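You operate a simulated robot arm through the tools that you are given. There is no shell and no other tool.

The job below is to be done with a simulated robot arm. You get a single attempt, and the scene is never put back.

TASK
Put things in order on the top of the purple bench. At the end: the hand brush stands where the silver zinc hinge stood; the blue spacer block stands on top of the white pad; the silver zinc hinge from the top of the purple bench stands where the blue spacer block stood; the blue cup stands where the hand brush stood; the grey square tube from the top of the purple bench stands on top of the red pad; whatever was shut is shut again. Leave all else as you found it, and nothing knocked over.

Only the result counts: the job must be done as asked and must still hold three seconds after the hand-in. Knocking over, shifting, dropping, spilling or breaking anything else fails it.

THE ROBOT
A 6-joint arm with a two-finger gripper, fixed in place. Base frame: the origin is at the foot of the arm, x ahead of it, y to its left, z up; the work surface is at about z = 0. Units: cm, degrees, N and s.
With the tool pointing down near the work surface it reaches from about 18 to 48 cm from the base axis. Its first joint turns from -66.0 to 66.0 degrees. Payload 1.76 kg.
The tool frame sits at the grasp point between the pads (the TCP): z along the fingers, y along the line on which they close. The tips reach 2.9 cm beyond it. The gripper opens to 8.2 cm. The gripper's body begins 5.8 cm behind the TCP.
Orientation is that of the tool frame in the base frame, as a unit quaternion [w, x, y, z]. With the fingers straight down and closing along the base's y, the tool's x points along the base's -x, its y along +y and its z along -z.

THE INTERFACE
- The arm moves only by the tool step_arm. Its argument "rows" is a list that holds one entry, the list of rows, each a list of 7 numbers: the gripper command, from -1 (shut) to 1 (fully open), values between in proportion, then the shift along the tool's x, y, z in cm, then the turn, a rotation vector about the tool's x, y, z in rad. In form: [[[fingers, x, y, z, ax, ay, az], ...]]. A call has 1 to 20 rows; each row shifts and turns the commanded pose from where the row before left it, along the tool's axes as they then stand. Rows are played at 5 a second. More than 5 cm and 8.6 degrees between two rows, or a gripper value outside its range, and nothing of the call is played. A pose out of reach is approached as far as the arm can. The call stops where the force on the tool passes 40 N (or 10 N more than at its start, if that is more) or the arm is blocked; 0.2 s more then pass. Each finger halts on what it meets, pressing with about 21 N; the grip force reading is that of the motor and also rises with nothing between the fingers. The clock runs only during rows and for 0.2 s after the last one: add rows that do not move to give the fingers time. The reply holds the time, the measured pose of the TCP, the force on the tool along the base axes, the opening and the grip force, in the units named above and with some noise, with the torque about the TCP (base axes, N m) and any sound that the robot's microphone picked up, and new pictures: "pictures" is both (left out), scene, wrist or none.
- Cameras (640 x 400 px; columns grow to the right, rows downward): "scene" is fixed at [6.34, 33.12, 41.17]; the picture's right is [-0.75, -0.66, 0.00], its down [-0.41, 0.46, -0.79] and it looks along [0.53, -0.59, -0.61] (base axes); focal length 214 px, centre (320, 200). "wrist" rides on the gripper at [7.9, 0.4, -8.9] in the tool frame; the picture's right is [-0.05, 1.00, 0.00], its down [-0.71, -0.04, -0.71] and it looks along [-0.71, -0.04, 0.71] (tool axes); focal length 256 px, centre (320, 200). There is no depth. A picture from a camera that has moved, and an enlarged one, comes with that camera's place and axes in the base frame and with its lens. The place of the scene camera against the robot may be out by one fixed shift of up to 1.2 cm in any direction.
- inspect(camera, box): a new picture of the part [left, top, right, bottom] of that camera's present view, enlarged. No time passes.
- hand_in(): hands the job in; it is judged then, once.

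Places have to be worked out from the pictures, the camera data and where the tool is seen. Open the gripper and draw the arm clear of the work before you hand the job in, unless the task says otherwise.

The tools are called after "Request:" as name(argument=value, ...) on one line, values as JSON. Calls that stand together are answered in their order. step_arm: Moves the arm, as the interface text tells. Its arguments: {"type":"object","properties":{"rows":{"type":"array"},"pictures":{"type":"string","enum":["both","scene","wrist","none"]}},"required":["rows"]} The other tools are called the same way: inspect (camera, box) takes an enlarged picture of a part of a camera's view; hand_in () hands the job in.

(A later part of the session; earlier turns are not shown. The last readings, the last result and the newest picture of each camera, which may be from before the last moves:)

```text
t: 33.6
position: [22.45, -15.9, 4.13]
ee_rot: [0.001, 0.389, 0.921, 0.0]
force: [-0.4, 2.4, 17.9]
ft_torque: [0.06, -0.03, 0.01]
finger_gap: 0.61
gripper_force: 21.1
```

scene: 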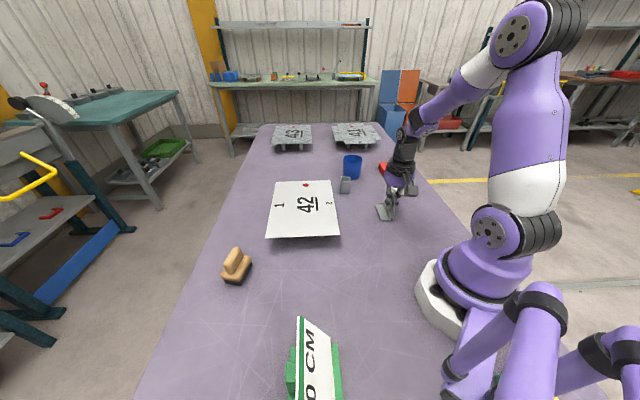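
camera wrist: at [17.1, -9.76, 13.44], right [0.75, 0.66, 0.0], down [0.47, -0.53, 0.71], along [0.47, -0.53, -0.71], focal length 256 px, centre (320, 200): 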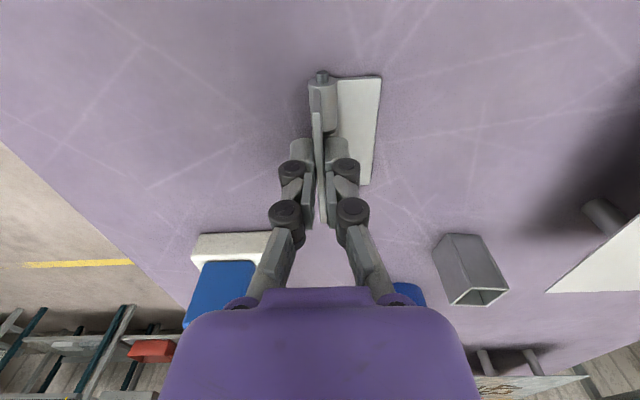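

Contact (18 N): the hinge rests on the bench. I ease up a hair, open the fingers and withdraw straight up.

Request:
step_arm(rows=[[[-1, 0, 0, -0.1, 0, 0, 0], [-0.7, 0, 0, 0, 0, 0, 0], [-0.4, 0, 0, 0, 0, 0, 0], [-0.1, 0, 0, 0, 0, 0, 0], [0.1, 0, 0, 0, 0, 0, 0], [0.1, 0, 0, 0, 0, 0, 0], [0.1, 0, 0, -1, 0, 0, 0], [0.1, 0, 0, -3, 0, 0, 0], [0.1, 0, 0, -4, 0, 0, 0], [1, 0, 0, -4, 0, 0, 0], [1, 0, 0, -4, 0, 0, 0], [1, 0, 0, 0, 0, 0, 0]]])

```text
t: 36.2
position: [22.56, -15.89, 20.35]
ee_rot: [0.001, 0.389, 0.921, 0.0]
force: [0.9, 0.1, 0.7]
ft_torque: [-0.01, 0.01, 0.02]
finger_gap: 8.21
gripper_force: 0.0
camera wrist: at [17.15, -9.78, 29.25], right [0.75, 0.66, 0.0], down [0.47, -0.53, 0.71], along [0.47, -0.53, -0.71], focal length 256 px, centre (320, 200)
```

scene: 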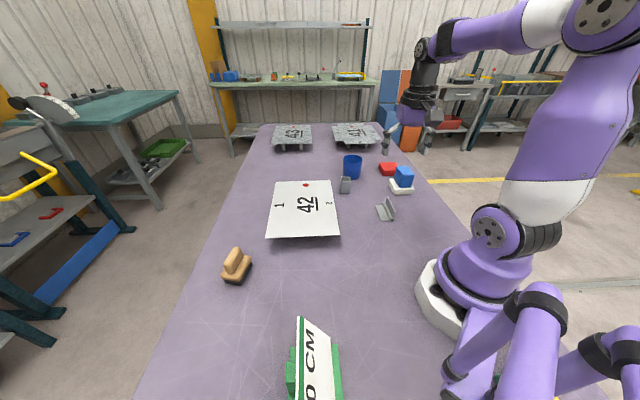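
wrist: 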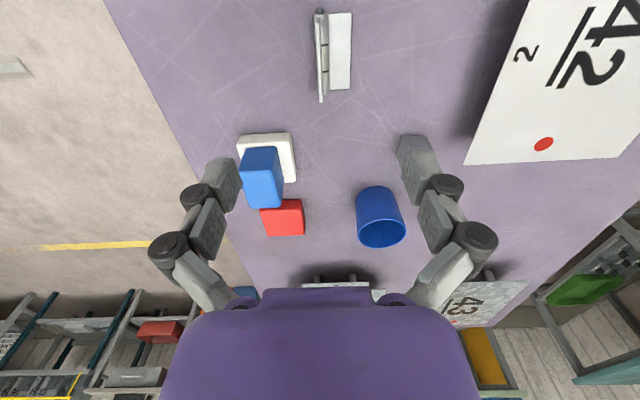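

The hinge stands in the spacer's spot. I check its placed footprint in an enlarged view.

Request:
inspect(camera="wrist", box=[290, 0, 380, 110])

Request:
inspect(camera="scene", box=[330, 140, 430, 230])

```text
3.64 times, centred on (335, 55) of wrist
camera zoom: at [17.15, -9.78, 29.25], right [0.75, 0.66, 0.0], down [0.47, -0.53, 0.71], along [0.47, -0.53, -0.71], focal length 931 px, centre (266, 727)
```

zoom: 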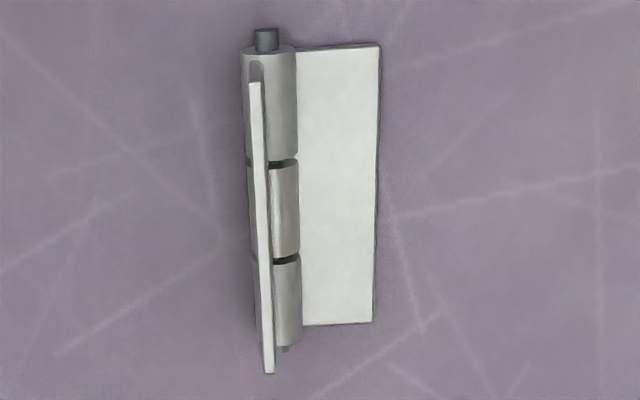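

```text
4.44 times, centred on (380, 185) of scene
camera zoom: at [6.34, 33.12, 41.17], right [-0.75, -0.66, 0.0], down [-0.41, 0.46, -0.79], along [0.53, -0.59, -0.61], focal length 953 px, centre (53, 267)
```

zoom: 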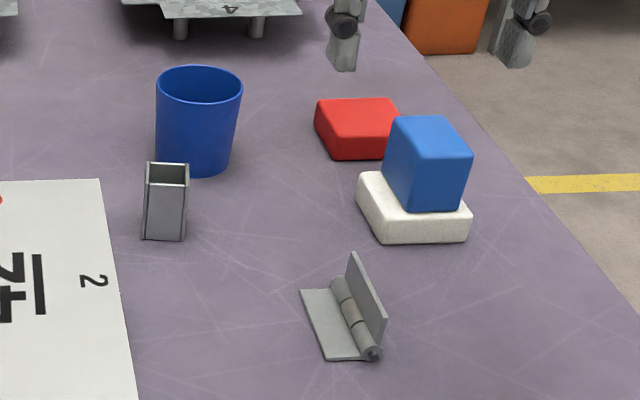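

The hinge's footprint centre is at (23.4, −14.9), as wanted. Next is the brush at ≈ (37.4, 24.9); I move above it and turn to yaw −57.5°, to grip its handle across the narrow side.

Request:
step_arm(rows=[[[1, 1.89, 3.908, 0.4, 0, 0, 0], [1, 1.89, 3.908, 0.4, 0, 0, 0], [1, 1.89, 3.908, 0.4, 0, 0, 0], [1, 1.89, 3.908, 0.4, 0, 0, 0], [1, 1.89, 3.908, 0.4, 0, 0, 0], [1, 1.89, 3.908, 0.4, 0, 0, 0], [1, 1.89, 3.908, 0.4, 0, 0, 0], [1, 1.89, 3.908, 0.4, 0, 0, 0], [1, 1.89, 3.908, 0.4, 0, 0, 0], [1, 1.89, 3.908, 0.4, 0, 0, 0], [1, 0, 0, 0, 0, 0, 0.102], [1, 0, 0, 0, 0, 0, 0.102], [1, 0, 0, 0, 0, 0, 0], [1, 0, 0, 0, 0, 0, 0]]])

Request:
inspect(camera="wrist", box=[220, 10, 420, 160])

```text
t: 39.2
position: [37.47, 24.99, 16.36]
ee_rot: [-0.001, 0.481, 0.877, 0.0]
force: [1.0, -0.5, -0.2]
ft_torque: [0.02, -0.01, 0.02]
finger_gap: 8.22
gripper_force: 0.1
camera wrist: at [33.34, 31.94, 25.17], right [0.87, 0.49, 0.0], down [0.35, -0.62, 0.71], along [0.35, -0.62, -0.71], focal length 256 px, centre (320, 200)
```

scene: 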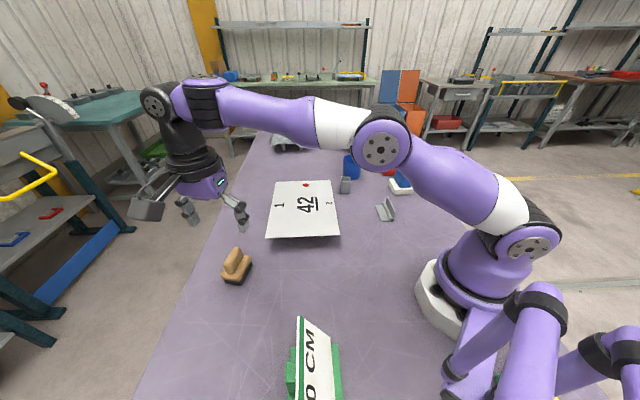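
wrist: 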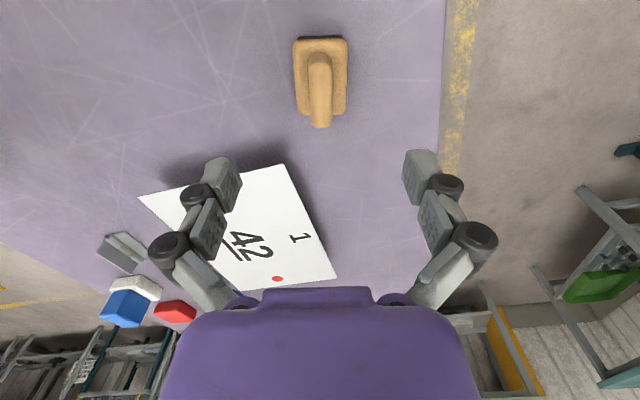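

```text
2.67 times, centred on (320, 85) of wrist
camera zoom: at [33.34, 31.94, 25.17], right [0.87, 0.49, 0.0], down [0.35, -0.62, 0.71], along [0.35, -0.62, -0.71], focal length 683 px, centre (320, 507)
```

zoom: 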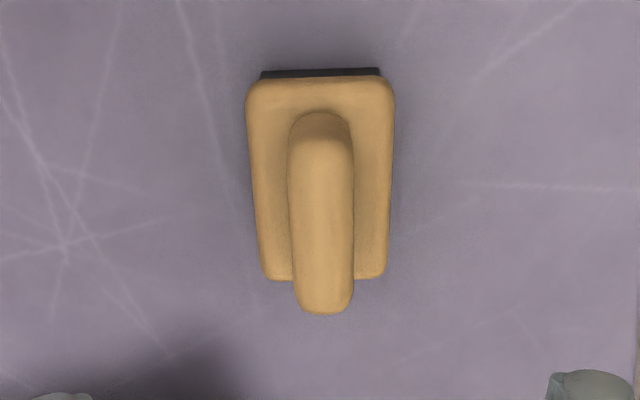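

The handle is centred under the tool. I turn 1°, descend to TCP z ≈ 6, where the closed tips sit above the wooden body, and close on the handle.

Request:
step_arm(rows=[[[1, -0.1, 0, 3, 0, 0, 0.02], [1, 0, 0, 3, 0, 0, 0], [1, 0, 0, 2.5, 0, 0, 0], [1, 0, 0, 1.8, 0, 0, 0], [1, 0, 0, 0, 0, 0, 0], [0.2, 0, 0, 0, 0, 0, 0], [-0.3, 0, 0, 0, 0, 0, 0], [-1, 0, 0, 0, 0, 0, 0], [-1, 0, 0, 0, 0, 0, 0], [-1, 0, 0, 0, 0, 0, 0], [-1, 0, 0, 0, 0, 0, 0]]])

Request:
inspect(camera="wrist", box=[200, 30, 440, 220])

```text
t: 41.1
position: [37.76, 24.99, 6.3]
ee_rot: [0.005, 0.49, 0.871, 0.006]
force: [0.1, 0.6, 5.3]
ft_torque: [-0.02, 0.09, -0.03]
finger_gap: 1.76
gripper_force: 21.3
stopped in row 9: the force on the tool passed its limit at 41 N (the readings are from after the stop); the commanded pose is now the measured one
camera wrist: at [33.77, 32.05, 15.18], right [0.88, 0.47, 0.02], down [0.33, -0.63, 0.71], along [0.34, -0.62, -0.71], focal length 256 px, centre (320, 200)
```

scene: 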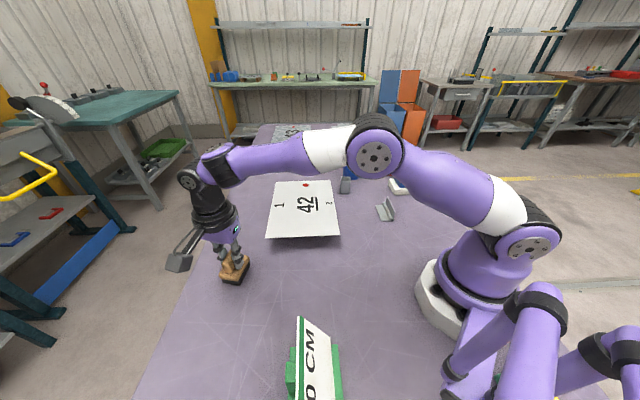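
wrist: 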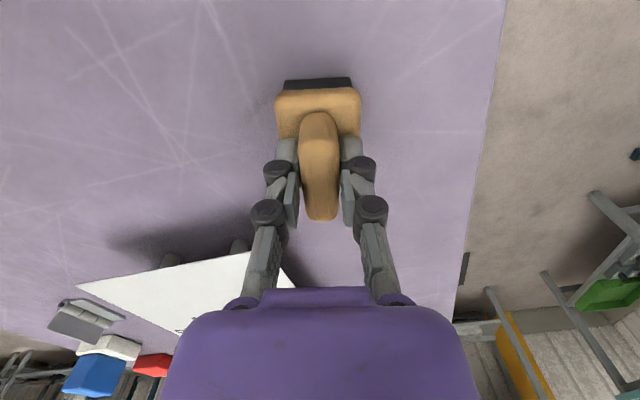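

```text
2.11 times, centred on (320, 125) of wrist
camera zoom: at [33.77, 32.05, 15.18], right [0.88, 0.47, 0.02], down [0.33, -0.63, 0.71], along [0.34, -0.62, -0.71], focal length 539 px, centre (320, 358)
```

zoom: 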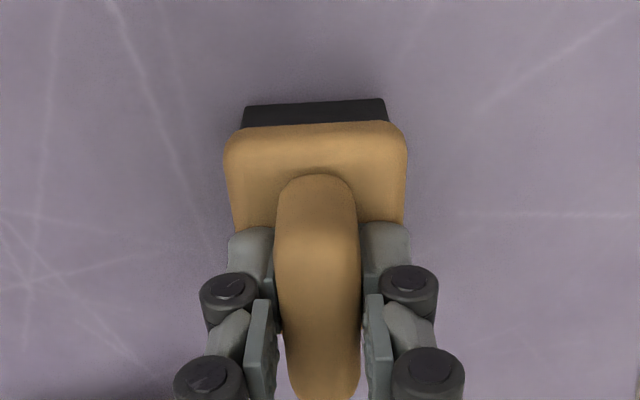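

The handle is gripped (gap 1.76); the tips met the wooden body, so the arm yielded a little but the brush stayed put. I lift modestly (4 cm) and carry it along the bench to the hinge's old spot (28.8, 36.2).

Request:
step_arm(rows=[[[-1, 0, 0, -0.5, 0, 0, 0], [-1, 0, 0, -1.5, 0, 0, 0], [-1, 0, 0, -2, 0, 0, 0], [-1, 3.56, -0.458, 0, 0, 0, 0], [-1, 3.56, -0.458, 0, 0, 0, 0], [-1, 3.56, -0.458, 0, 0, 0, 0], [-1, 3.56, -0.458, 0, 0, 0, 0], [-1, 0, 0, 0, 0, 0, -0.111], [-1, 0, 0, 0, 0, 0, -0.111], [-1, 0, 0, 0, 0, 0, 0], [-1, 0, 0, 0, 0, 0, 0]]])

```text
t: 43.5
position: [28.84, 36.34, 10.05]
ee_rot: [0.005, 0.39, 0.921, 0.006]
force: [-0.7, -0.1, -2.2]
ft_torque: [0.02, 0.01, 0.01]
finger_gap: 1.73
gripper_force: 20.8
camera wrist: at [23.35, 42.28, 19.01], right [0.75, 0.66, 0.01], down [0.46, -0.54, 0.71], along [0.47, -0.53, -0.71], focal length 256 px, centre (320, 200)
```

scene: 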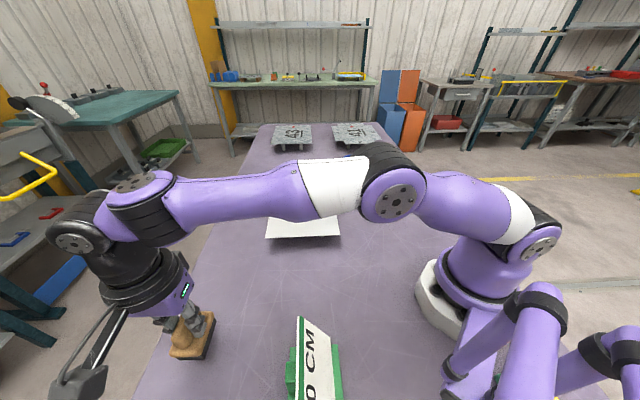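
wrist: 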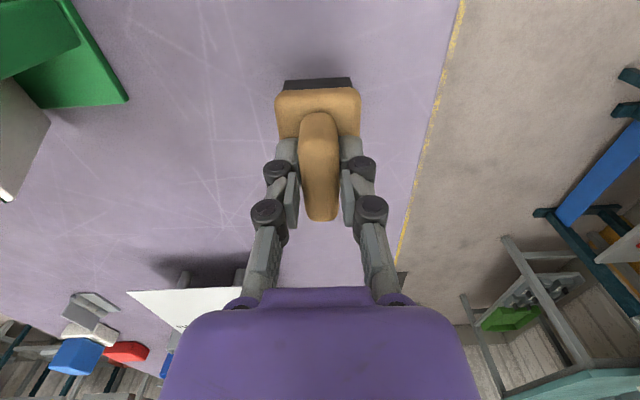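

The brush hangs over the hinge's old place at (28.84, 36.34). I lower it, expecting contact at TCP z ≈ 6.3.

Request:
step_arm(rows=[[[-1, 0, 0, 2, 0, 0, 0], [-1, 0, 0, 1.2, 0, 0, 0], [-1, 0, 0, 0.3, 0, 0, 0], [-1, 0, 0, 0, 0, 0, 0], [-1, 0, 0, 0.1, 0, 0, 0], [-1, 0, 0, 0, 0, 0, 0]]], pictures="wrist")

```text
t: 44.9
position: [28.76, 36.23, 6.46]
ee_rot: [0.004, 0.39, 0.921, 0.005]
force: [-0.2, -1.2, -0.4]
ft_torque: [0.0, -0.02, 0.01]
finger_gap: 1.76
gripper_force: 21.3
camera wrist: at [23.39, 42.21, 15.37], right [0.75, 0.66, 0.01], down [0.46, -0.54, 0.71], along [0.47, -0.53, -0.71], focal length 256 px, centre (320, 200)
```

wrist: 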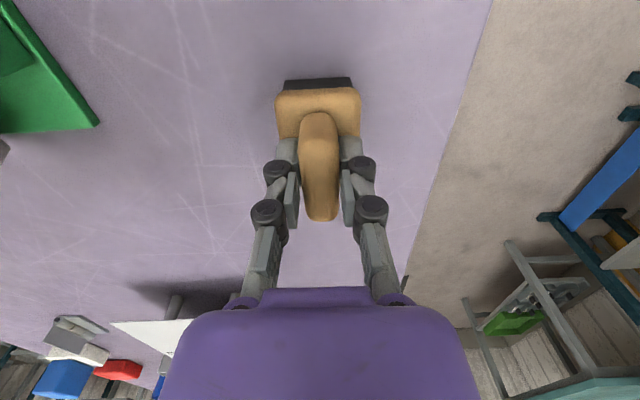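

No firm contact yet at z = 6.46; I lower in 0.1 cm steps.

Request:
step_arm(rows=[[[-1, 0, 0, 0.1, 0, 0, 0], [-1, 0, 0, 0, 0, 0, 0], [-1, 0, 0, 0.1, 0, 0, 0], [-1, 0, 0, 0, 0, 0, 0]]], pictures="none")

```text
t: 45.9
position: [28.72, 36.25, 6.24]
ee_rot: [0.004, 0.391, 0.92, 0.006]
force: [1.5, -1.0, 3.9]
ft_torque: [-0.08, 0.06, 0.01]
finger_gap: 1.72
gripper_force: 21.1
```

Light contact (about 6 N change). I lower a touch more, open, and go straight up.

Request:
step_arm(rows=[[[-1, 0, 0, 0.07, 0, 0, 0], [-0.5, 0, 0, 0, 0, 0, 0], [-0.2, 0, 0, 0, 0, 0, 0], [0.3, 0, 0, 0, 0, 0, 0], [0.3, 0, 0, -0.5, 0, 0, 0], [0.3, 0, 0, -2, 0, 0, 0], [0.3, 0, 0, -3, 0, 0, 0], [1, 0, 0, -4, 0, 0, 0], [1, 0, 0, 0, 0, 0, 0], [1, 0, 0, 0, 0, 0, 0]]])

Request:
inspect(camera="wrist", box=[240, 10, 400, 150])

```text
t: 48.1
position: [28.68, 36.13, 16.02]
ee_rot: [0.004, 0.391, 0.921, 0.006]
force: [0.8, -0.6, 0.8]
ft_torque: [0.0, -0.01, -0.03]
finger_gap: 8.22
gripper_force: 0.0
camera wrist: at [23.28, 42.11, 24.84], right [0.75, 0.66, 0.01], down [0.45, -0.54, 0.71], along [0.47, -0.53, -0.7], focal length 256 px, centre (320, 200)
```

scene: 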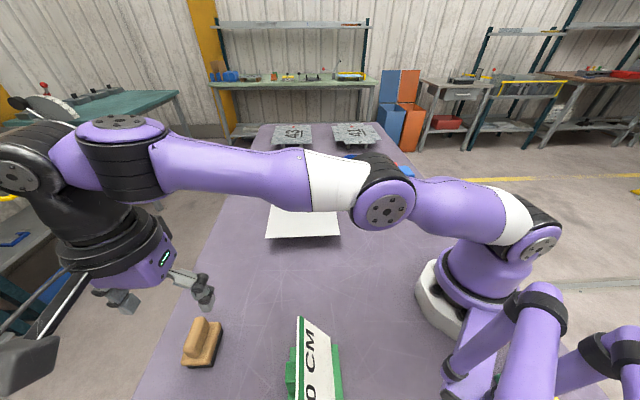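
wrist: 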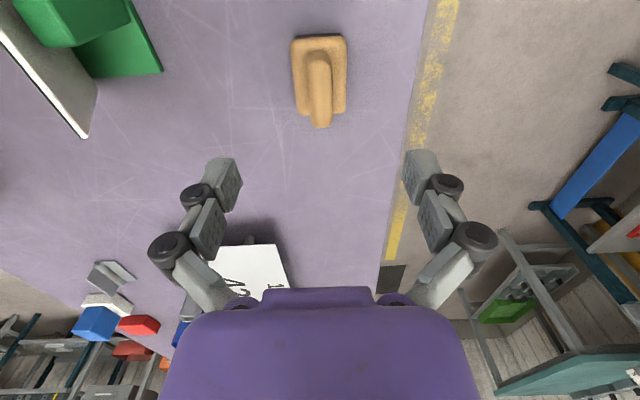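

```text
2.86 times, centred on (320, 80) of wrist
camera zoom: at [23.28, 42.11, 24.84], right [0.75, 0.66, 0.01], down [0.45, -0.54, 0.71], along [0.47, -0.53, -0.7], focal length 731 px, centre (320, 543)
```

zoom: 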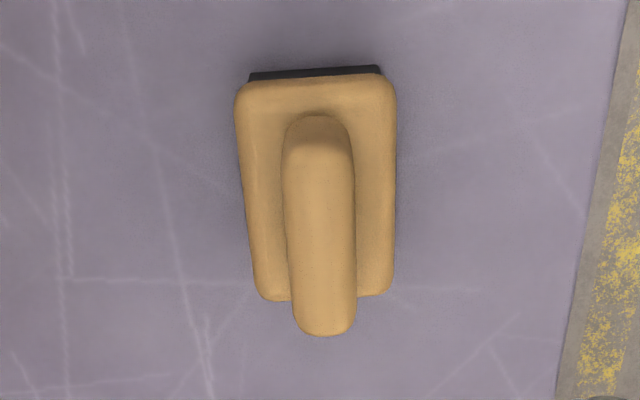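

The brush stands in the hinge's place. For the cup (≈ (42.9, −25.7), 50 cm out) I will need the tool tilted outward, so I move to a pre-pose at (34.3, −20.6) at height, set yaw −31°, and tilt 20° outward.

Request:
step_arm(rows=[[[1, 0, 0, 0, 0.0142, 0, 0], [1, -3.436, -2.72, -0.1, 0, 0, 0], [1, -3.436, -2.72, -0.1, 0, 0, 0], [1, -3.436, -2.72, -0.1, 0, 0, 0], [1, -3.436, -2.72, -0.1, 0, 0, 0], [1, -3.436, -2.72, -0.1, 0, 0, 0], [1, -3.436, -2.72, -0.1, 0, 0, 0], [1, -3.436, -2.72, -0.1, 0, 0, 0], [1, -3.436, -2.72, -0.1, 0, 0, 0], [1, -3.436, -2.72, -0.1, 0, 0, 0], [1, -3.436, -2.72, -0.1, 0, 0, 0], [1, -3.436, -2.72, -0.1, 0, 0, 0], [1, -3.436, -2.72, -0.1, 0, 0, 0], [1, -3.436, -2.72, -0.1, 0, 0, 0], [1, 0, 0, 0, 0, 0, -0.131], [1, 0, 0, 0, 0, 0, -0.131], [1, 0, 0, 0, 0, -0.1163, 0], [1, 0, 0, 0, 0, -0.1163, 0], [1, 0, 0, 0, 0, -0.1163, 0], [1, 0, 0, 0, 0, 0, 0]]])

```text
t: 52.3
position: [34.19, -20.5, 17.14]
ee_rot: [0.169, 0.262, 0.949, -0.048]
force: [0.9, 0.2, -0.3]
ft_torque: [0.0, 0.01, 0.02]
finger_gap: 8.19
gripper_force: 0.0
camera wrist: at [25.37, -14.69, 22.88], right [0.56, 0.83, 0.02], down [0.34, -0.25, 0.91], along [0.76, -0.5, -0.42], focal length 256 px, centre (320, 200)
```

scene: 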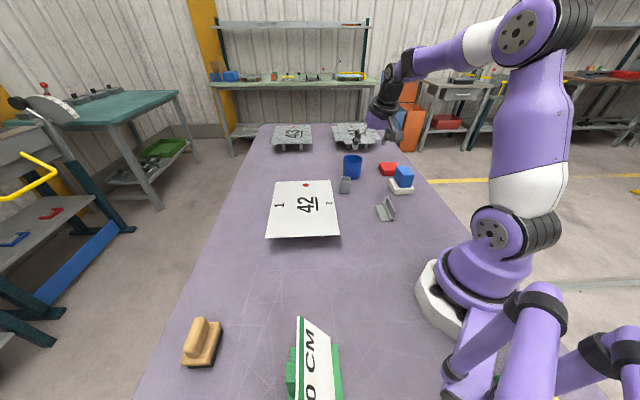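
wrist: 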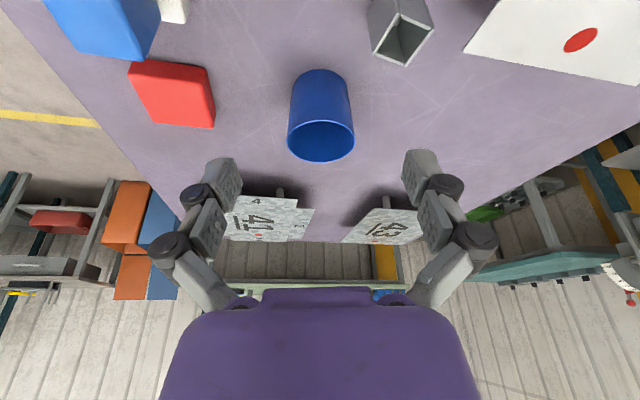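

The cup is now in clear view between the fingers. I enlarge it to work out its axis.

Request:
inspect(camera="wrist", box=[270, 50, 370, 180])

Request:
inspect(camera="wrist", box=[340, 0, 480, 90])

```text
3.08 times, centred on (320, 115) of wrist
camera zoom: at [25.37, -14.69, 22.88], right [0.56, 0.83, 0.02], down [0.34, -0.25, 0.91], along [0.76, -0.5, -0.42], focal length 788 px, centre (320, 462)
```

zoom: 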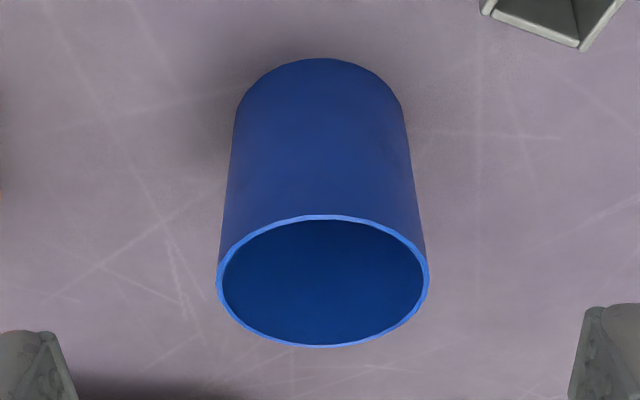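

```text
4.44 times, centred on (410, 45) of wrist
camera zoom: at [25.37, -14.69, 22.88], right [0.56, 0.83, 0.02], down [0.34, -0.25, 0.91], along [0.76, -0.5, -0.42], focal length 1138 px, centre (-80, 889)
```

zoom: 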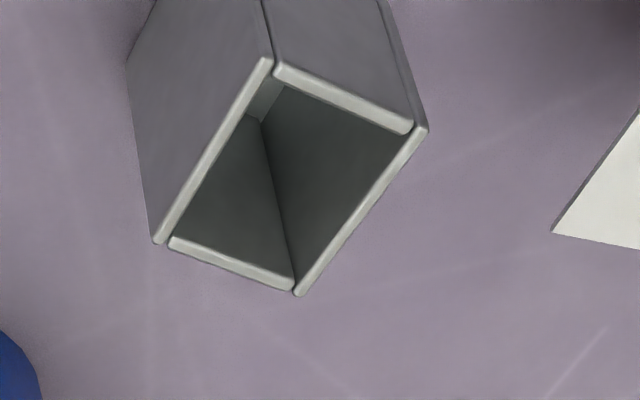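

The cup axis works out to (42.94, −26.14), 7 cm high, rim 6.75 cm, base 5.9 cm. I move out above it along the tilted tool's line, to TCP z ≈ 11.

Request:
step_arm(rows=[[[1, -2.555, -0.09, 3.107, 0, 0, 0], [1, -2.555, -0.09, 3.107, 0, 0, 0], [1, -2.555, -0.09, 3.107, 0, 0, 0], [1, 0, 0, 0, 0, 0, 0], [1, 0, 0, 0, 0, 0, 0]]])

Request:
inspect(camera="wrist", box=[200, 60, 440, 240])

```text
t: 53.5
position: [43.05, -26.21, 11.19]
ee_rot: [0.167, 0.263, 0.949, -0.047]
force: [0.5, -0.4, -0.2]
ft_torque: [-0.01, -0.01, 0.01]
finger_gap: 8.23
gripper_force: 0.1
camera wrist: at [34.18, -20.35, 16.75], right [0.56, 0.83, 0.02], down [0.34, -0.25, 0.91], along [0.76, -0.5, -0.42], focal length 256 px, centre (320, 200)
```

scene: 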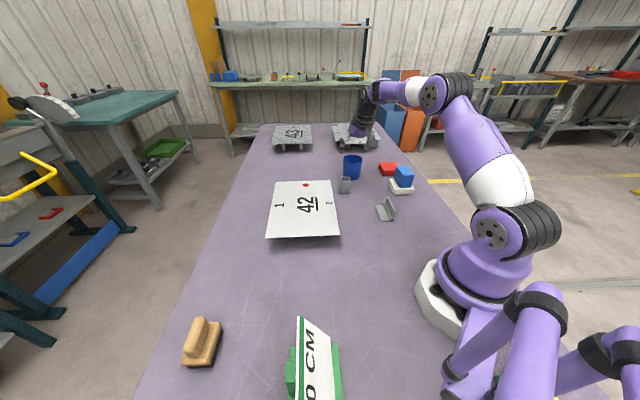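
wrist: 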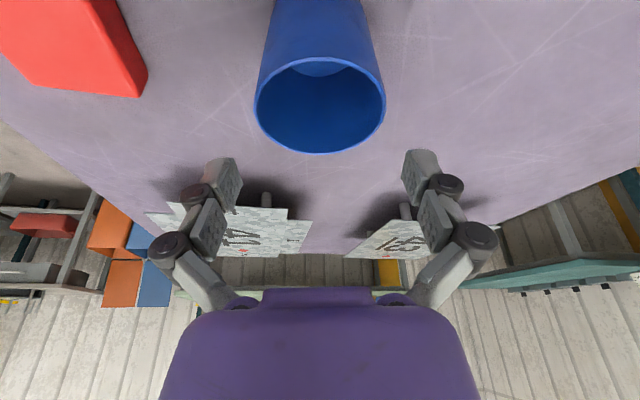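

```text
2.22 times, centred on (320, 150) of wrist
camera zoom: at [34.18, -20.35, 16.75], right [0.56, 0.83, 0.02], down [0.34, -0.25, 0.91], along [0.76, -0.5, -0.42], focal length 569 px, centre (320, 311)
```

zoom: 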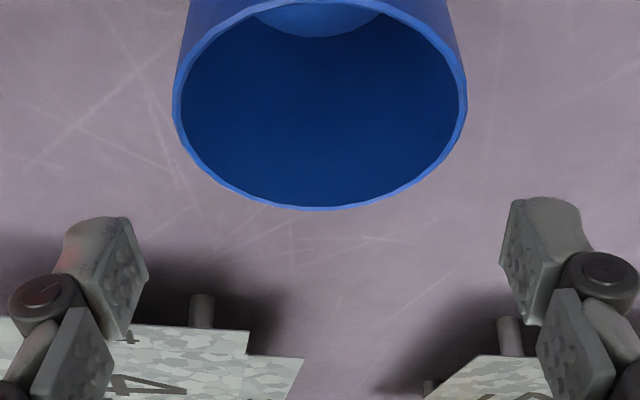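

The rim is centred between the pads. I lower straight down around the cup to TCP z ≈ 4.

Request:
step_arm(rows=[[[1, 0.86, 0, 2.35, 0, 0, 0], [1, 0.86, 0, 2.35, 0, 0, 0], [1, 0.49, 0, 1.33, 0, 0, 0], [1, 0.24, 0, 0.63, 0, 0, 0], [1, 0, 0, 0, 0, 0, 0]]])

```text
t: 54.7
position: [42.97, -26.08, 3.99]
ee_rot: [0.168, 0.263, 0.949, -0.048]
force: [0.6, 0.6, 0.6]
ft_torque: [-0.03, 0.01, -0.02]
finger_gap: 8.2
gripper_force: 0.2
camera wrist: at [34.14, -20.24, 9.69], right [0.56, 0.83, 0.02], down [0.34, -0.25, 0.91], along [0.76, -0.5, -0.42], focal length 256 px, centre (320, 200)
```

scene: 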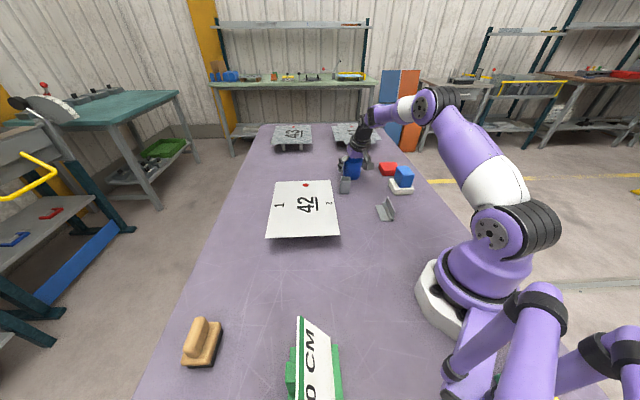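
wrist: 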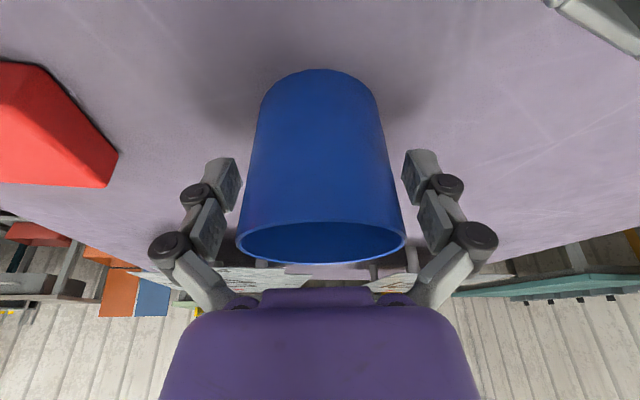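

The cup sits centred between the pads. I close on it.

Request:
step_arm(rows=[[[0.7, 0, 0, 0, 0, 0, 0], [0.5, 0, 0, 0, 0, 0, 0], [0.2, 0, 0, 0, 0, 0, 0], [-1, 0, 0, 0, 0, 0, 0], [-1, 0, 0, 0, 0, 0, 0], [-1, 0, 0, 0, 0, 0, 0]]], pictures="wrist")

```text
t: 56.1
position: [43.01, -26.09, 4.12]
ee_rot: [0.169, 0.262, 0.949, -0.048]
force: [-0.2, 1.3, 5.8]
ft_torque: [0.21, -0.08, 0.03]
finger_gap: 6.49
gripper_force: 20.7
camera wrist: at [34.16, -20.24, 9.74], right [0.56, 0.83, 0.02], down [0.34, -0.25, 0.91], along [0.76, -0.5, -0.42], focal length 256 px, centre (320, 200)
```

wrist: 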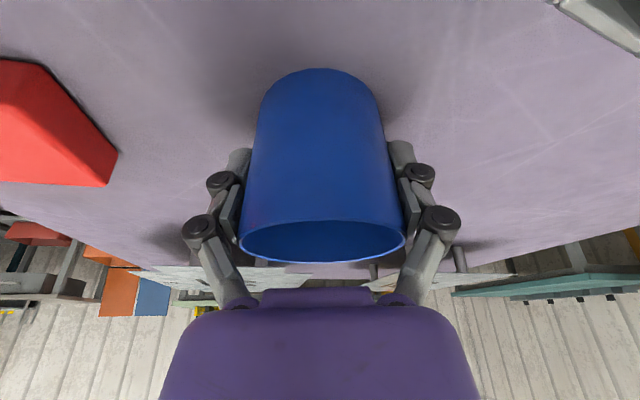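

The cup is gripped (gap 6.49). I lift it straight up 5 cm, then draw inward and up to clear everything, and look.

Request:
step_arm(rows=[[[-1, -0.173, 0, -0.469, 0, 0, 0], [-1, -0.518, 0, -1.408, 0, 0, 0], [-1, -1.036, 0, -2.815, 0, 0, 0], [-1, 1.927, 0, -2.485, 0, 0, 0], [-1, 1.927, 0, -2.485, 0, 0, 0], [-1, 1.927, 0, -2.485, 0, 0, 0], [-1, 0, 0, 0, 0, 0, 0], [-1, 0, 0, 0, 0, 0, 0]]])

```text
t: 57.9
position: [36.25, -22.03, 14.02]
ee_rot: [0.168, 0.262, 0.949, -0.047]
force: [0.4, -0.4, -0.4]
ft_torque: [0.01, 0.0, 0.01]
finger_gap: 6.47
gripper_force: 21.3
camera wrist: at [27.4, -16.16, 19.57], right [0.56, 0.83, 0.02], down [0.34, -0.25, 0.91], along [0.76, -0.5, -0.42], focal length 256 px, centre (320, 200)
```

scene: 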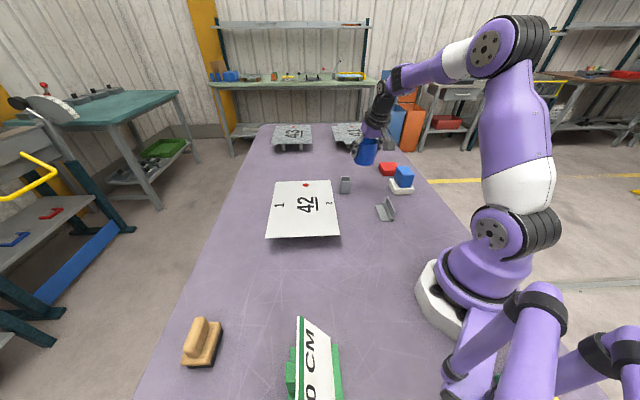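
wrist: 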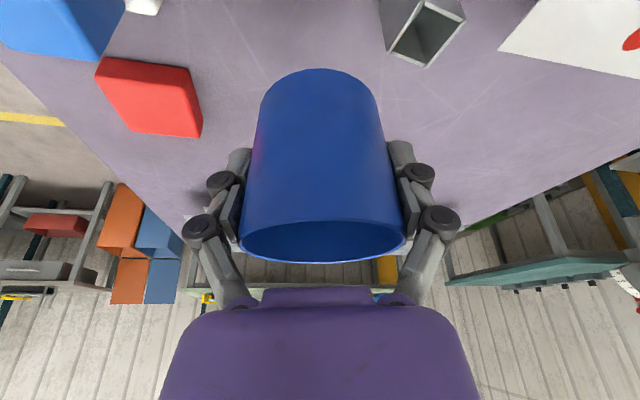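

The cup is held upright at z ≈ 14, well clear. I swing it along an arc to the brush's old bearing (+33.6°), turning the tool with it so the cup stays upright.

Request:
step_arm(rows=[[[-1, 0.13, 3.427, -0.048, -0.02794, 0, -0.0759], [-1, 0.13, 3.427, -0.048, -0.02794, 0, -0.0759], [-1, 0.13, 3.427, -0.048, -0.02794, 0, -0.0759], [-1, 0.13, 3.427, -0.048, -0.02794, 0, -0.0759], [-1, 0.13, 3.427, -0.048, -0.02794, 0, -0.0759], [-1, 0.13, 3.427, -0.048, -0.02794, 0, -0.0759], [-1, 0.13, 3.427, -0.048, -0.02794, 0, -0.0759], [-1, 0.13, 3.427, -0.048, -0.02794, 0, -0.0759], [-1, 0.13, 3.427, -0.048, -0.02794, 0, -0.0759], [-1, 0.13, 3.427, -0.048, -0.02794, 0, -0.0759], [-1, 0.13, 3.427, -0.048, -0.02794, 0, -0.0759], [-1, 0.13, 3.427, -0.048, -0.02794, 0, -0.0759], [-1, 0.13, 3.427, -0.048, -0.02794, 0, -0.0759], [-1, 0.13, 3.427, -0.048, -0.02794, 0, -0.0759], [-1, 0, 0, 0, 0, 0, 0], [-1, 0, 0, 0, 0, 0, 0]]])

```text
t: 61.3
position: [34.98, 23.41, 13.99]
ee_rot: [0.167, -0.287, 0.942, 0.05]
force: [-0.3, 0.0, -1.0]
ft_torque: [-0.03, 0.0, 0.03]
finger_gap: 6.45
gripper_force: 21.7
camera wrist: at [26.01, 17.93, 19.59], right [-0.52, 0.86, 0.02], down [0.37, 0.2, 0.91], along [0.77, 0.48, -0.42], focal length 256 px, centre (320, 200)
```

scene: 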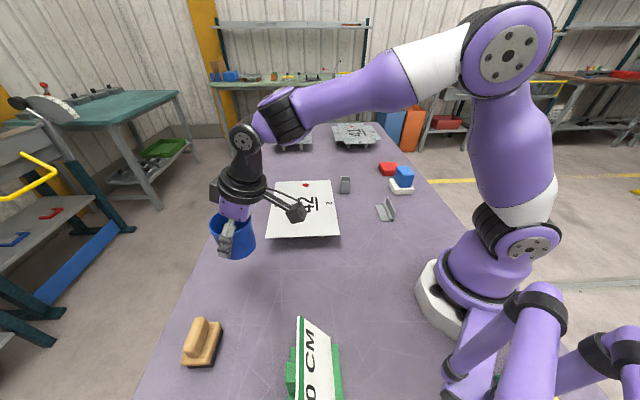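
wrist: 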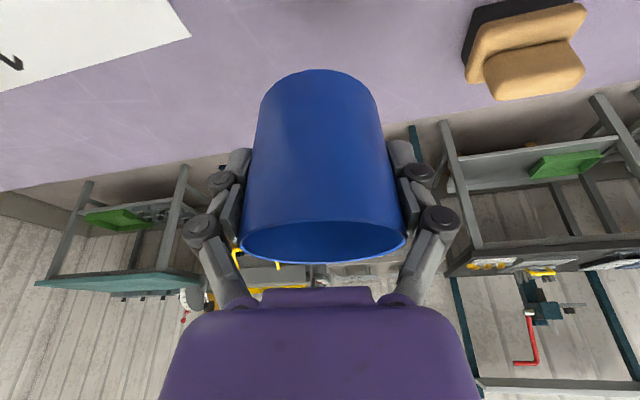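

Now at (35.0, 23.4, 14.0); the target axis is (37.5, 24.9). I move out and down to just above the bench.

Request:
step_arm(rows=[[[-1, -0.346, -0.077, 3.32, 0, 0, 0], [-1, -0.346, -0.077, 3.32, 0, 0, 0], [-1, 0.684, 0, 1.88, 0, 0, 0], [-1, 0.41, 0, 1.128, 0, 0, 0], [-1, 0, 0, 0, 0, 0, 0], [-1, 0, 0, 0, 0, 0, 0]]])

```text
t: 62.7
position: [37.46, 24.8, 4.78]
ee_rot: [0.167, -0.287, 0.942, 0.05]
force: [-0.5, -1.0, -0.9]
ft_torque: [0.0, 0.03, -0.03]
finger_gap: 6.43
gripper_force: 21.4
camera wrist: at [28.51, 19.41, 10.5], right [-0.52, 0.86, 0.02], down [0.37, 0.2, 0.91], along [0.77, 0.48, -0.42], focal length 256 px, centre (320, 200)
```

scene: 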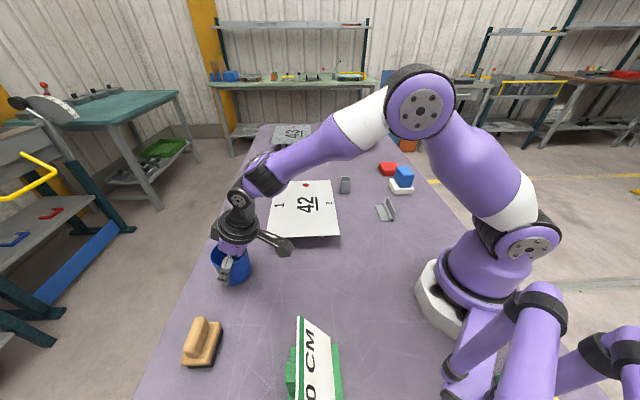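
wrist: 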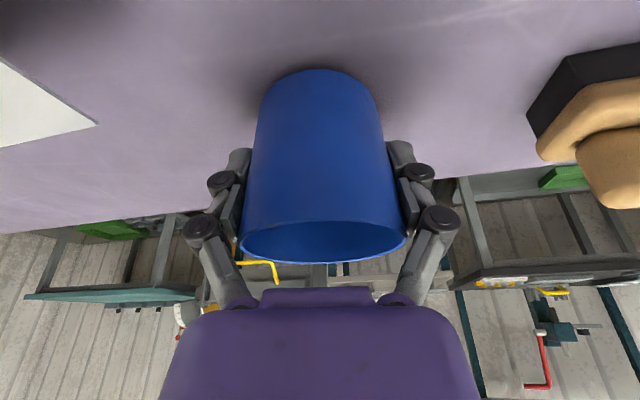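

Just above the bench. I lower in small steps, watching the force.

Request:
step_arm(rows=[[[-1, 0.103, 0, 0.282, 0, 0, 0], [-1, 0, 0, 0, 0, 0, 0], [-1, 0.034, 0, 0.094, 0, 0, 0], [-1, 0, 0, 0, 0, 0, 0], [-1, 0.034, 0, 0.094, 0, 0, 0], [-1, 0, 0, 0, 0, 0, 0]]], pictures="none")

```text
t: 64.1
position: [37.42, 24.93, 4.31]
ee_rot: [0.166, -0.288, 0.942, 0.051]
force: [-0.7, 0.1, -1.6]
ft_torque: [0.01, 0.03, 0.01]
finger_gap: 6.39
gripper_force: 20.9
```

Still no contact at 4.31; I continue down in 0.1 cm steps.

Request:
step_arm(rows=[[[-1, 0.034, 0, 0.094, 0, 0, 0], [-1, 0, 0, 0, 0, 0, 0], [-1, 0.034, 0, 0.094, 0, 0, 0], [-1, 0, 0, 0, 0, 0, 0]]], pictures="none")

```text
t: 65.1
position: [37.47, 25.03, 4.25]
ee_rot: [0.167, -0.288, 0.942, 0.052]
force: [0.7, 0.1, -0.1]
ft_torque: [0.01, 0.0, -0.02]
finger_gap: 6.39
gripper_force: 21.1
```

Force is just starting to change; one more pair of small steps.

Request:
step_arm(rows=[[[-1, 0.034, 0, 0.094, 0, 0, 0], [-1, 0, 0, 0, 0, 0, 0], [-1, 0.017, 0, 0.047, 0, 0, 0], [-1, 0, 0, 0, 0, 0, 0]]], pictures="wrist")

```text
t: 66.1
position: [37.53, 24.96, 4.14]
ee_rot: [0.167, -0.287, 0.942, 0.051]
force: [-0.1, -2.2, 10.4]
ft_torque: [0.24, 0.06, 0.07]
finger_gap: 6.42
gripper_force: 21.2
camera wrist: at [28.53, 19.56, 9.68], right [-0.52, 0.86, 0.02], down [0.37, 0.2, 0.91], along [0.77, 0.48, -0.42], focal length 256 px, centre (320, 200)
```

wrist: 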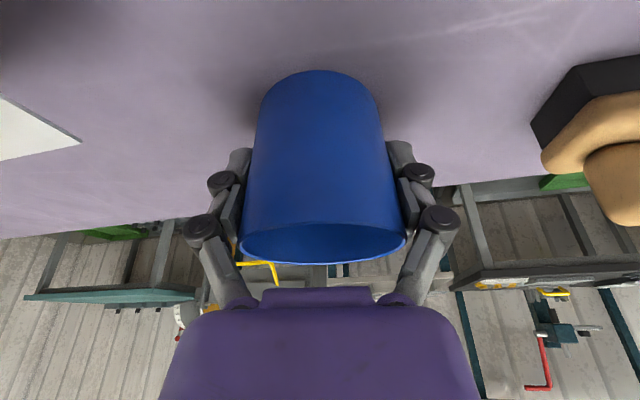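

Contact at 10 N: the cup stands on the bench. I open fully and lift the tool straight up past the rim.

Request:
step_arm(rows=[[[0.6, 0, 0, 0, 0, 0, 0], [0.8, 0, 0, 0, 0, 0, 0], [1, 0, 0, 0, 0, 0, 0], [1, 0, 0, 0, 0, 0, 0], [1, -0.342, 0, -0.94, 0, 0, 0], [1, -0.684, 0, -1.88, 0, 0, 0], [1, -1.026, 0, -2.82, 0, 0, 0], [1, -1.026, 0, -2.82, 0, 0, 0], [1, 1.6, 0, -3.4, 0, 0, 0], [1, 1.6, 0, -3.4, 0, 0, 0], [1, 0, 0, 0, 0, 0, 0]]])

```text
t: 68.5
position: [33.32, 21.91, 18.31]
ee_rot: [0.167, -0.288, 0.942, 0.051]
force: [0.2, -0.1, -0.1]
ft_torque: [0.01, 0.03, 0.02]
finger_gap: 8.2
gripper_force: 0.0
camera wrist: at [24.18, 16.52, 23.97], right [-0.52, 0.86, 0.02], down [0.37, 0.2, 0.91], along [0.77, 0.47, -0.42], focal length 256 px, centre (320, 200)
```

scene: 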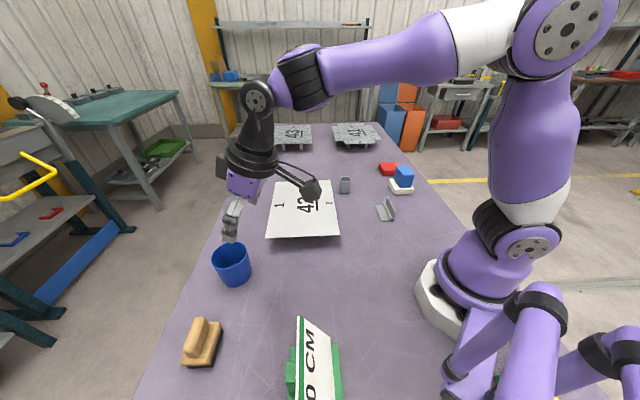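
wrist: 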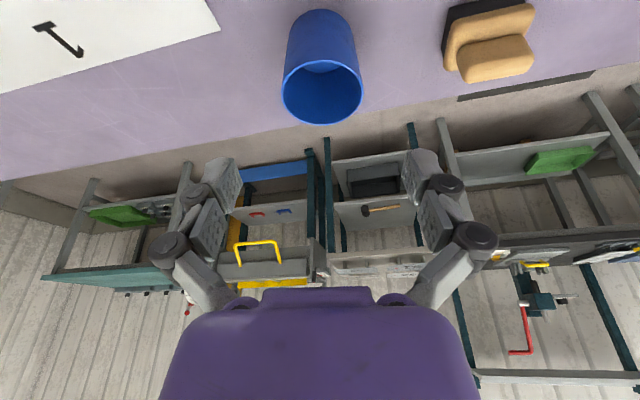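

The cup stands upright at the brush's old spot. Now the tube at (39.2, −16.4): the present yaw (~34°) and 20° tilt suit its sides and keep the gripper clear of plate 42, so I move above it with the fingers partly closed (gap ≈ 5.5).

Request:
step_arm(rows=[[[1, 1.968, -3.894, 0.034, 0, 0, 0], [1, 1.968, -3.894, 0.034, 0, 0, 0], [1, 1.968, -3.894, 0.034, 0, 0, 0], [1, 1.968, -3.894, 0.034, 0, 0, 0], [1, 1.968, -3.894, 0.034, 0, 0, 0], [1, 1.968, -3.894, 0.034, 0, 0, 0], [1, 1.968, -3.894, 0.034, 0, 0, 0], [1, 1.968, -3.894, 0.034, 0, 0, 0], [0.34, 1.968, -3.894, 0.034, 0, 0, 0], [0.34, 0, 0, 0, -0.0089, 0, -0.0245], [0.34, 0, 0, 0, 0, 0, 0], [0.34, 0, 0, 0, 0, 0, 0]]])

Request:
inspect(camera="wrist", box=[200, 0, 440, 180])

```text
t: 71.1
position: [38.75, -16.02, 11.93]
ee_rot: [0.165, -0.3, 0.938, 0.053]
force: [0.5, -0.6, 0.7]
ft_torque: [0.02, -0.01, 0.01]
finger_gap: 5.49
gripper_force: 0.1
camera wrist: at [29.95, -21.79, 17.54], right [-0.54, 0.84, 0.02], down [0.36, 0.21, 0.91], along [0.76, 0.5, -0.42], focal length 256 px, centre (320, 200)
```

scene: 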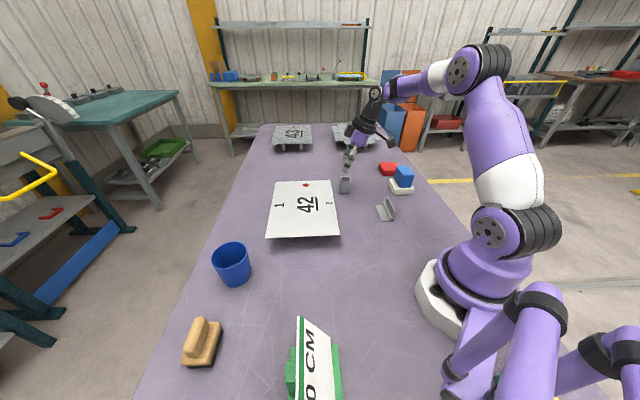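
wrist: 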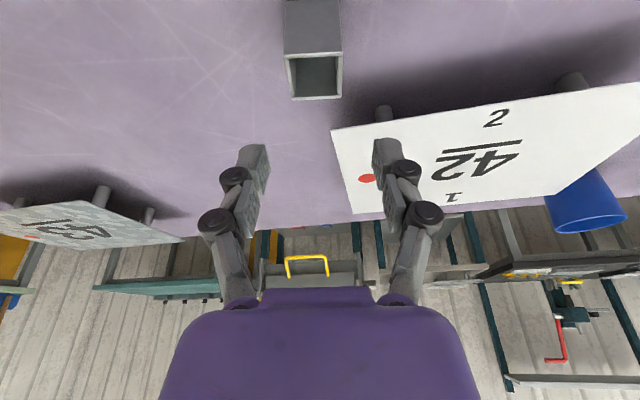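

```text
2.22 times, centred on (320, 90) of wrist
camera zoom: at [29.95, -21.79, 17.54], right [-0.54, 0.84, 0.02], down [0.36, 0.21, 0.91], along [0.76, 0.5, -0.42], focal length 569 px, centre (320, 444)
```

zoom: 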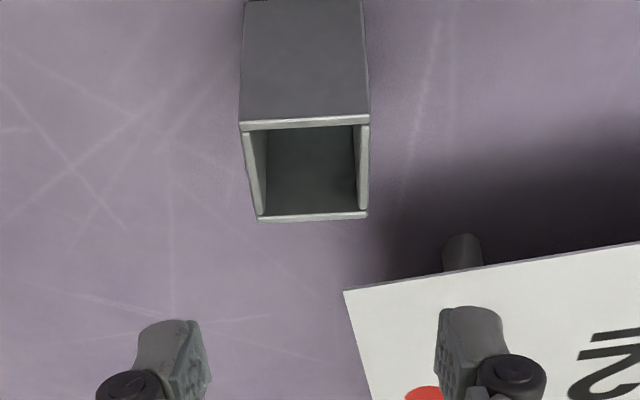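

The tube's centre is about 0.46 cm further out and 0.32 cm toward tool −y than the TCP. I correct this, turn 1°, and lower straight down around it.

Request:
step_arm(rows=[[[0.34, -0.432, -0.317, 0.157, -0.0065, 0, -0.0179], [0.34, 1.368, 0, 3.759, 0, 0, 0], [0.34, 1.026, 0, 2.819, 0, 0, 0], [0.34, 0.34, 0, 0.94, 0, 0, 0], [0.34, 0, 0, 0, 0, 0, 0]]])

Request:
inspect(camera="wrist", box=[200, 50, 440, 230])

```text
t: 72.3
position: [39.56, -16.15, 3.96]
ee_rot: [0.166, -0.309, 0.935, 0.055]
force: [-0.2, 0.1, -0.3]
ft_torque: [0.02, -0.02, -0.02]
finger_gap: 5.48
gripper_force: 0.1
camera wrist: at [30.71, -22.06, 9.48], right [-0.55, 0.83, 0.02], down [0.36, 0.22, 0.91], along [0.75, 0.51, -0.42], focal length 256 px, centre (320, 200)
```

scene: 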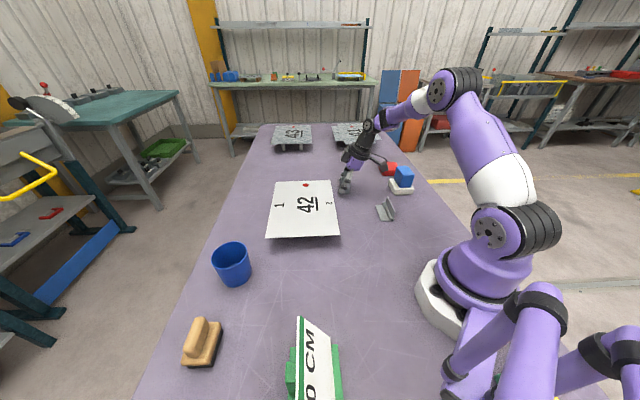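
wrist: 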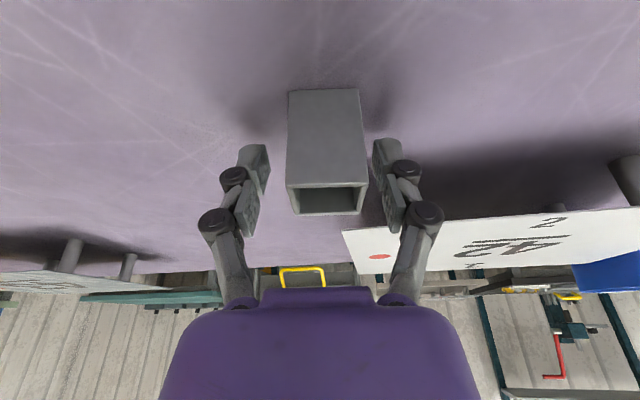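

```text
2.22 times, centred on (320, 140) of wrist
camera zoom: at [30.71, -22.06, 9.48], right [-0.55, 0.83, 0.02], down [0.36, 0.22, 0.91], along [0.75, 0.51, -0.42], focal length 569 px, centre (320, 333)
```

zoom: 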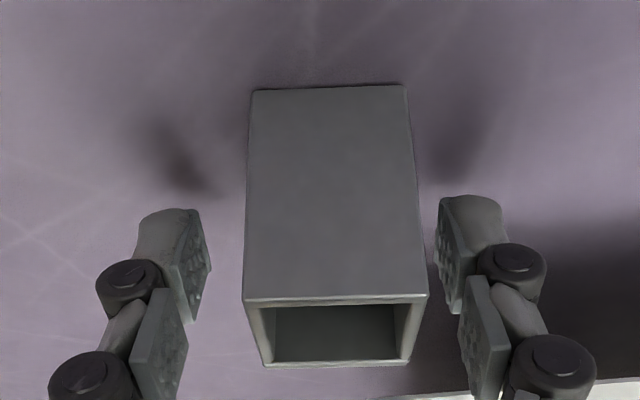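

The tube is about 0.65 cm closer in than the TCP (it is ~4.9 cm tall, so my earlier estimate shifted). I correct that, lower slightly, and close on it.

Request:
step_arm(rows=[[[0.34, 0.697, 0.12, 0.013, 0, 0, 0], [0.34, 0, 0, 0, 0, 0, 0], [0, 0, 0, 0, 0, 0, 0], [-0.2, 0, 0, 0, 0, 0, 0], [-1, 0, 0, 0, 0, 0, 0], [-1, 0, 0, 0, 0, 0, 0], [-1, 0, 0, 0, 0, 0, 0]]])

Request:
inspect(camera="wrist", box=[200, 50, 440, 230])

```text
t: 73.9
position: [38.88, -16.63, 3.56]
ee_rot: [0.166, -0.309, 0.935, 0.055]
force: [-0.1, 0.7, 4.7]
ft_torque: [0.04, 0.12, -0.02]
finger_gap: 3.17
gripper_force: 20.8
camera wrist: at [30.12, -22.44, 9.24], right [-0.55, 0.83, 0.02], down [0.36, 0.22, 0.91], along [0.75, 0.51, -0.42], focal length 256 px, centre (320, 200)
```

scene: 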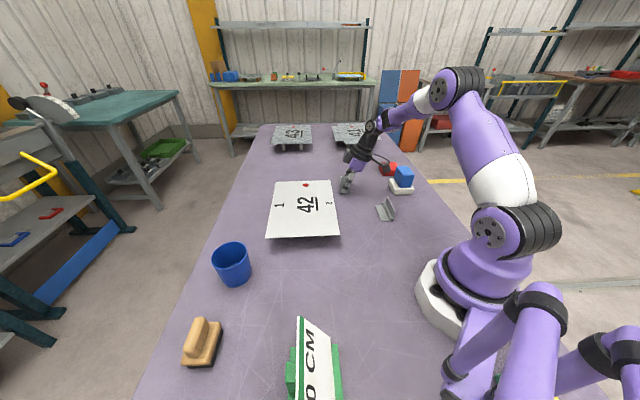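
wrist: 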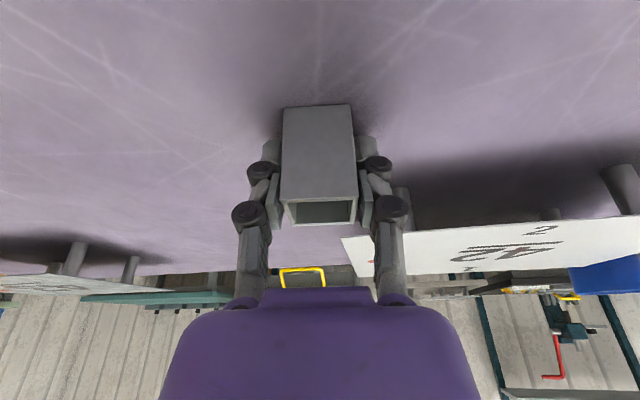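

```text
2.22 times, centred on (320, 140) of wrist
camera zoom: at [30.12, -22.44, 9.24], right [-0.55, 0.83, 0.02], down [0.36, 0.22, 0.91], along [0.75, 0.51, -0.42], focal length 569 px, centre (320, 333)
```

zoom: 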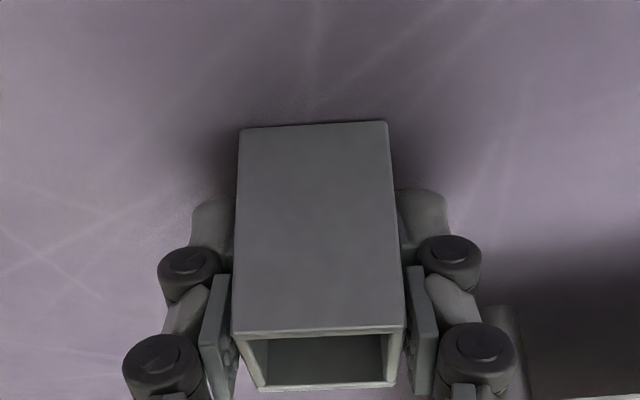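

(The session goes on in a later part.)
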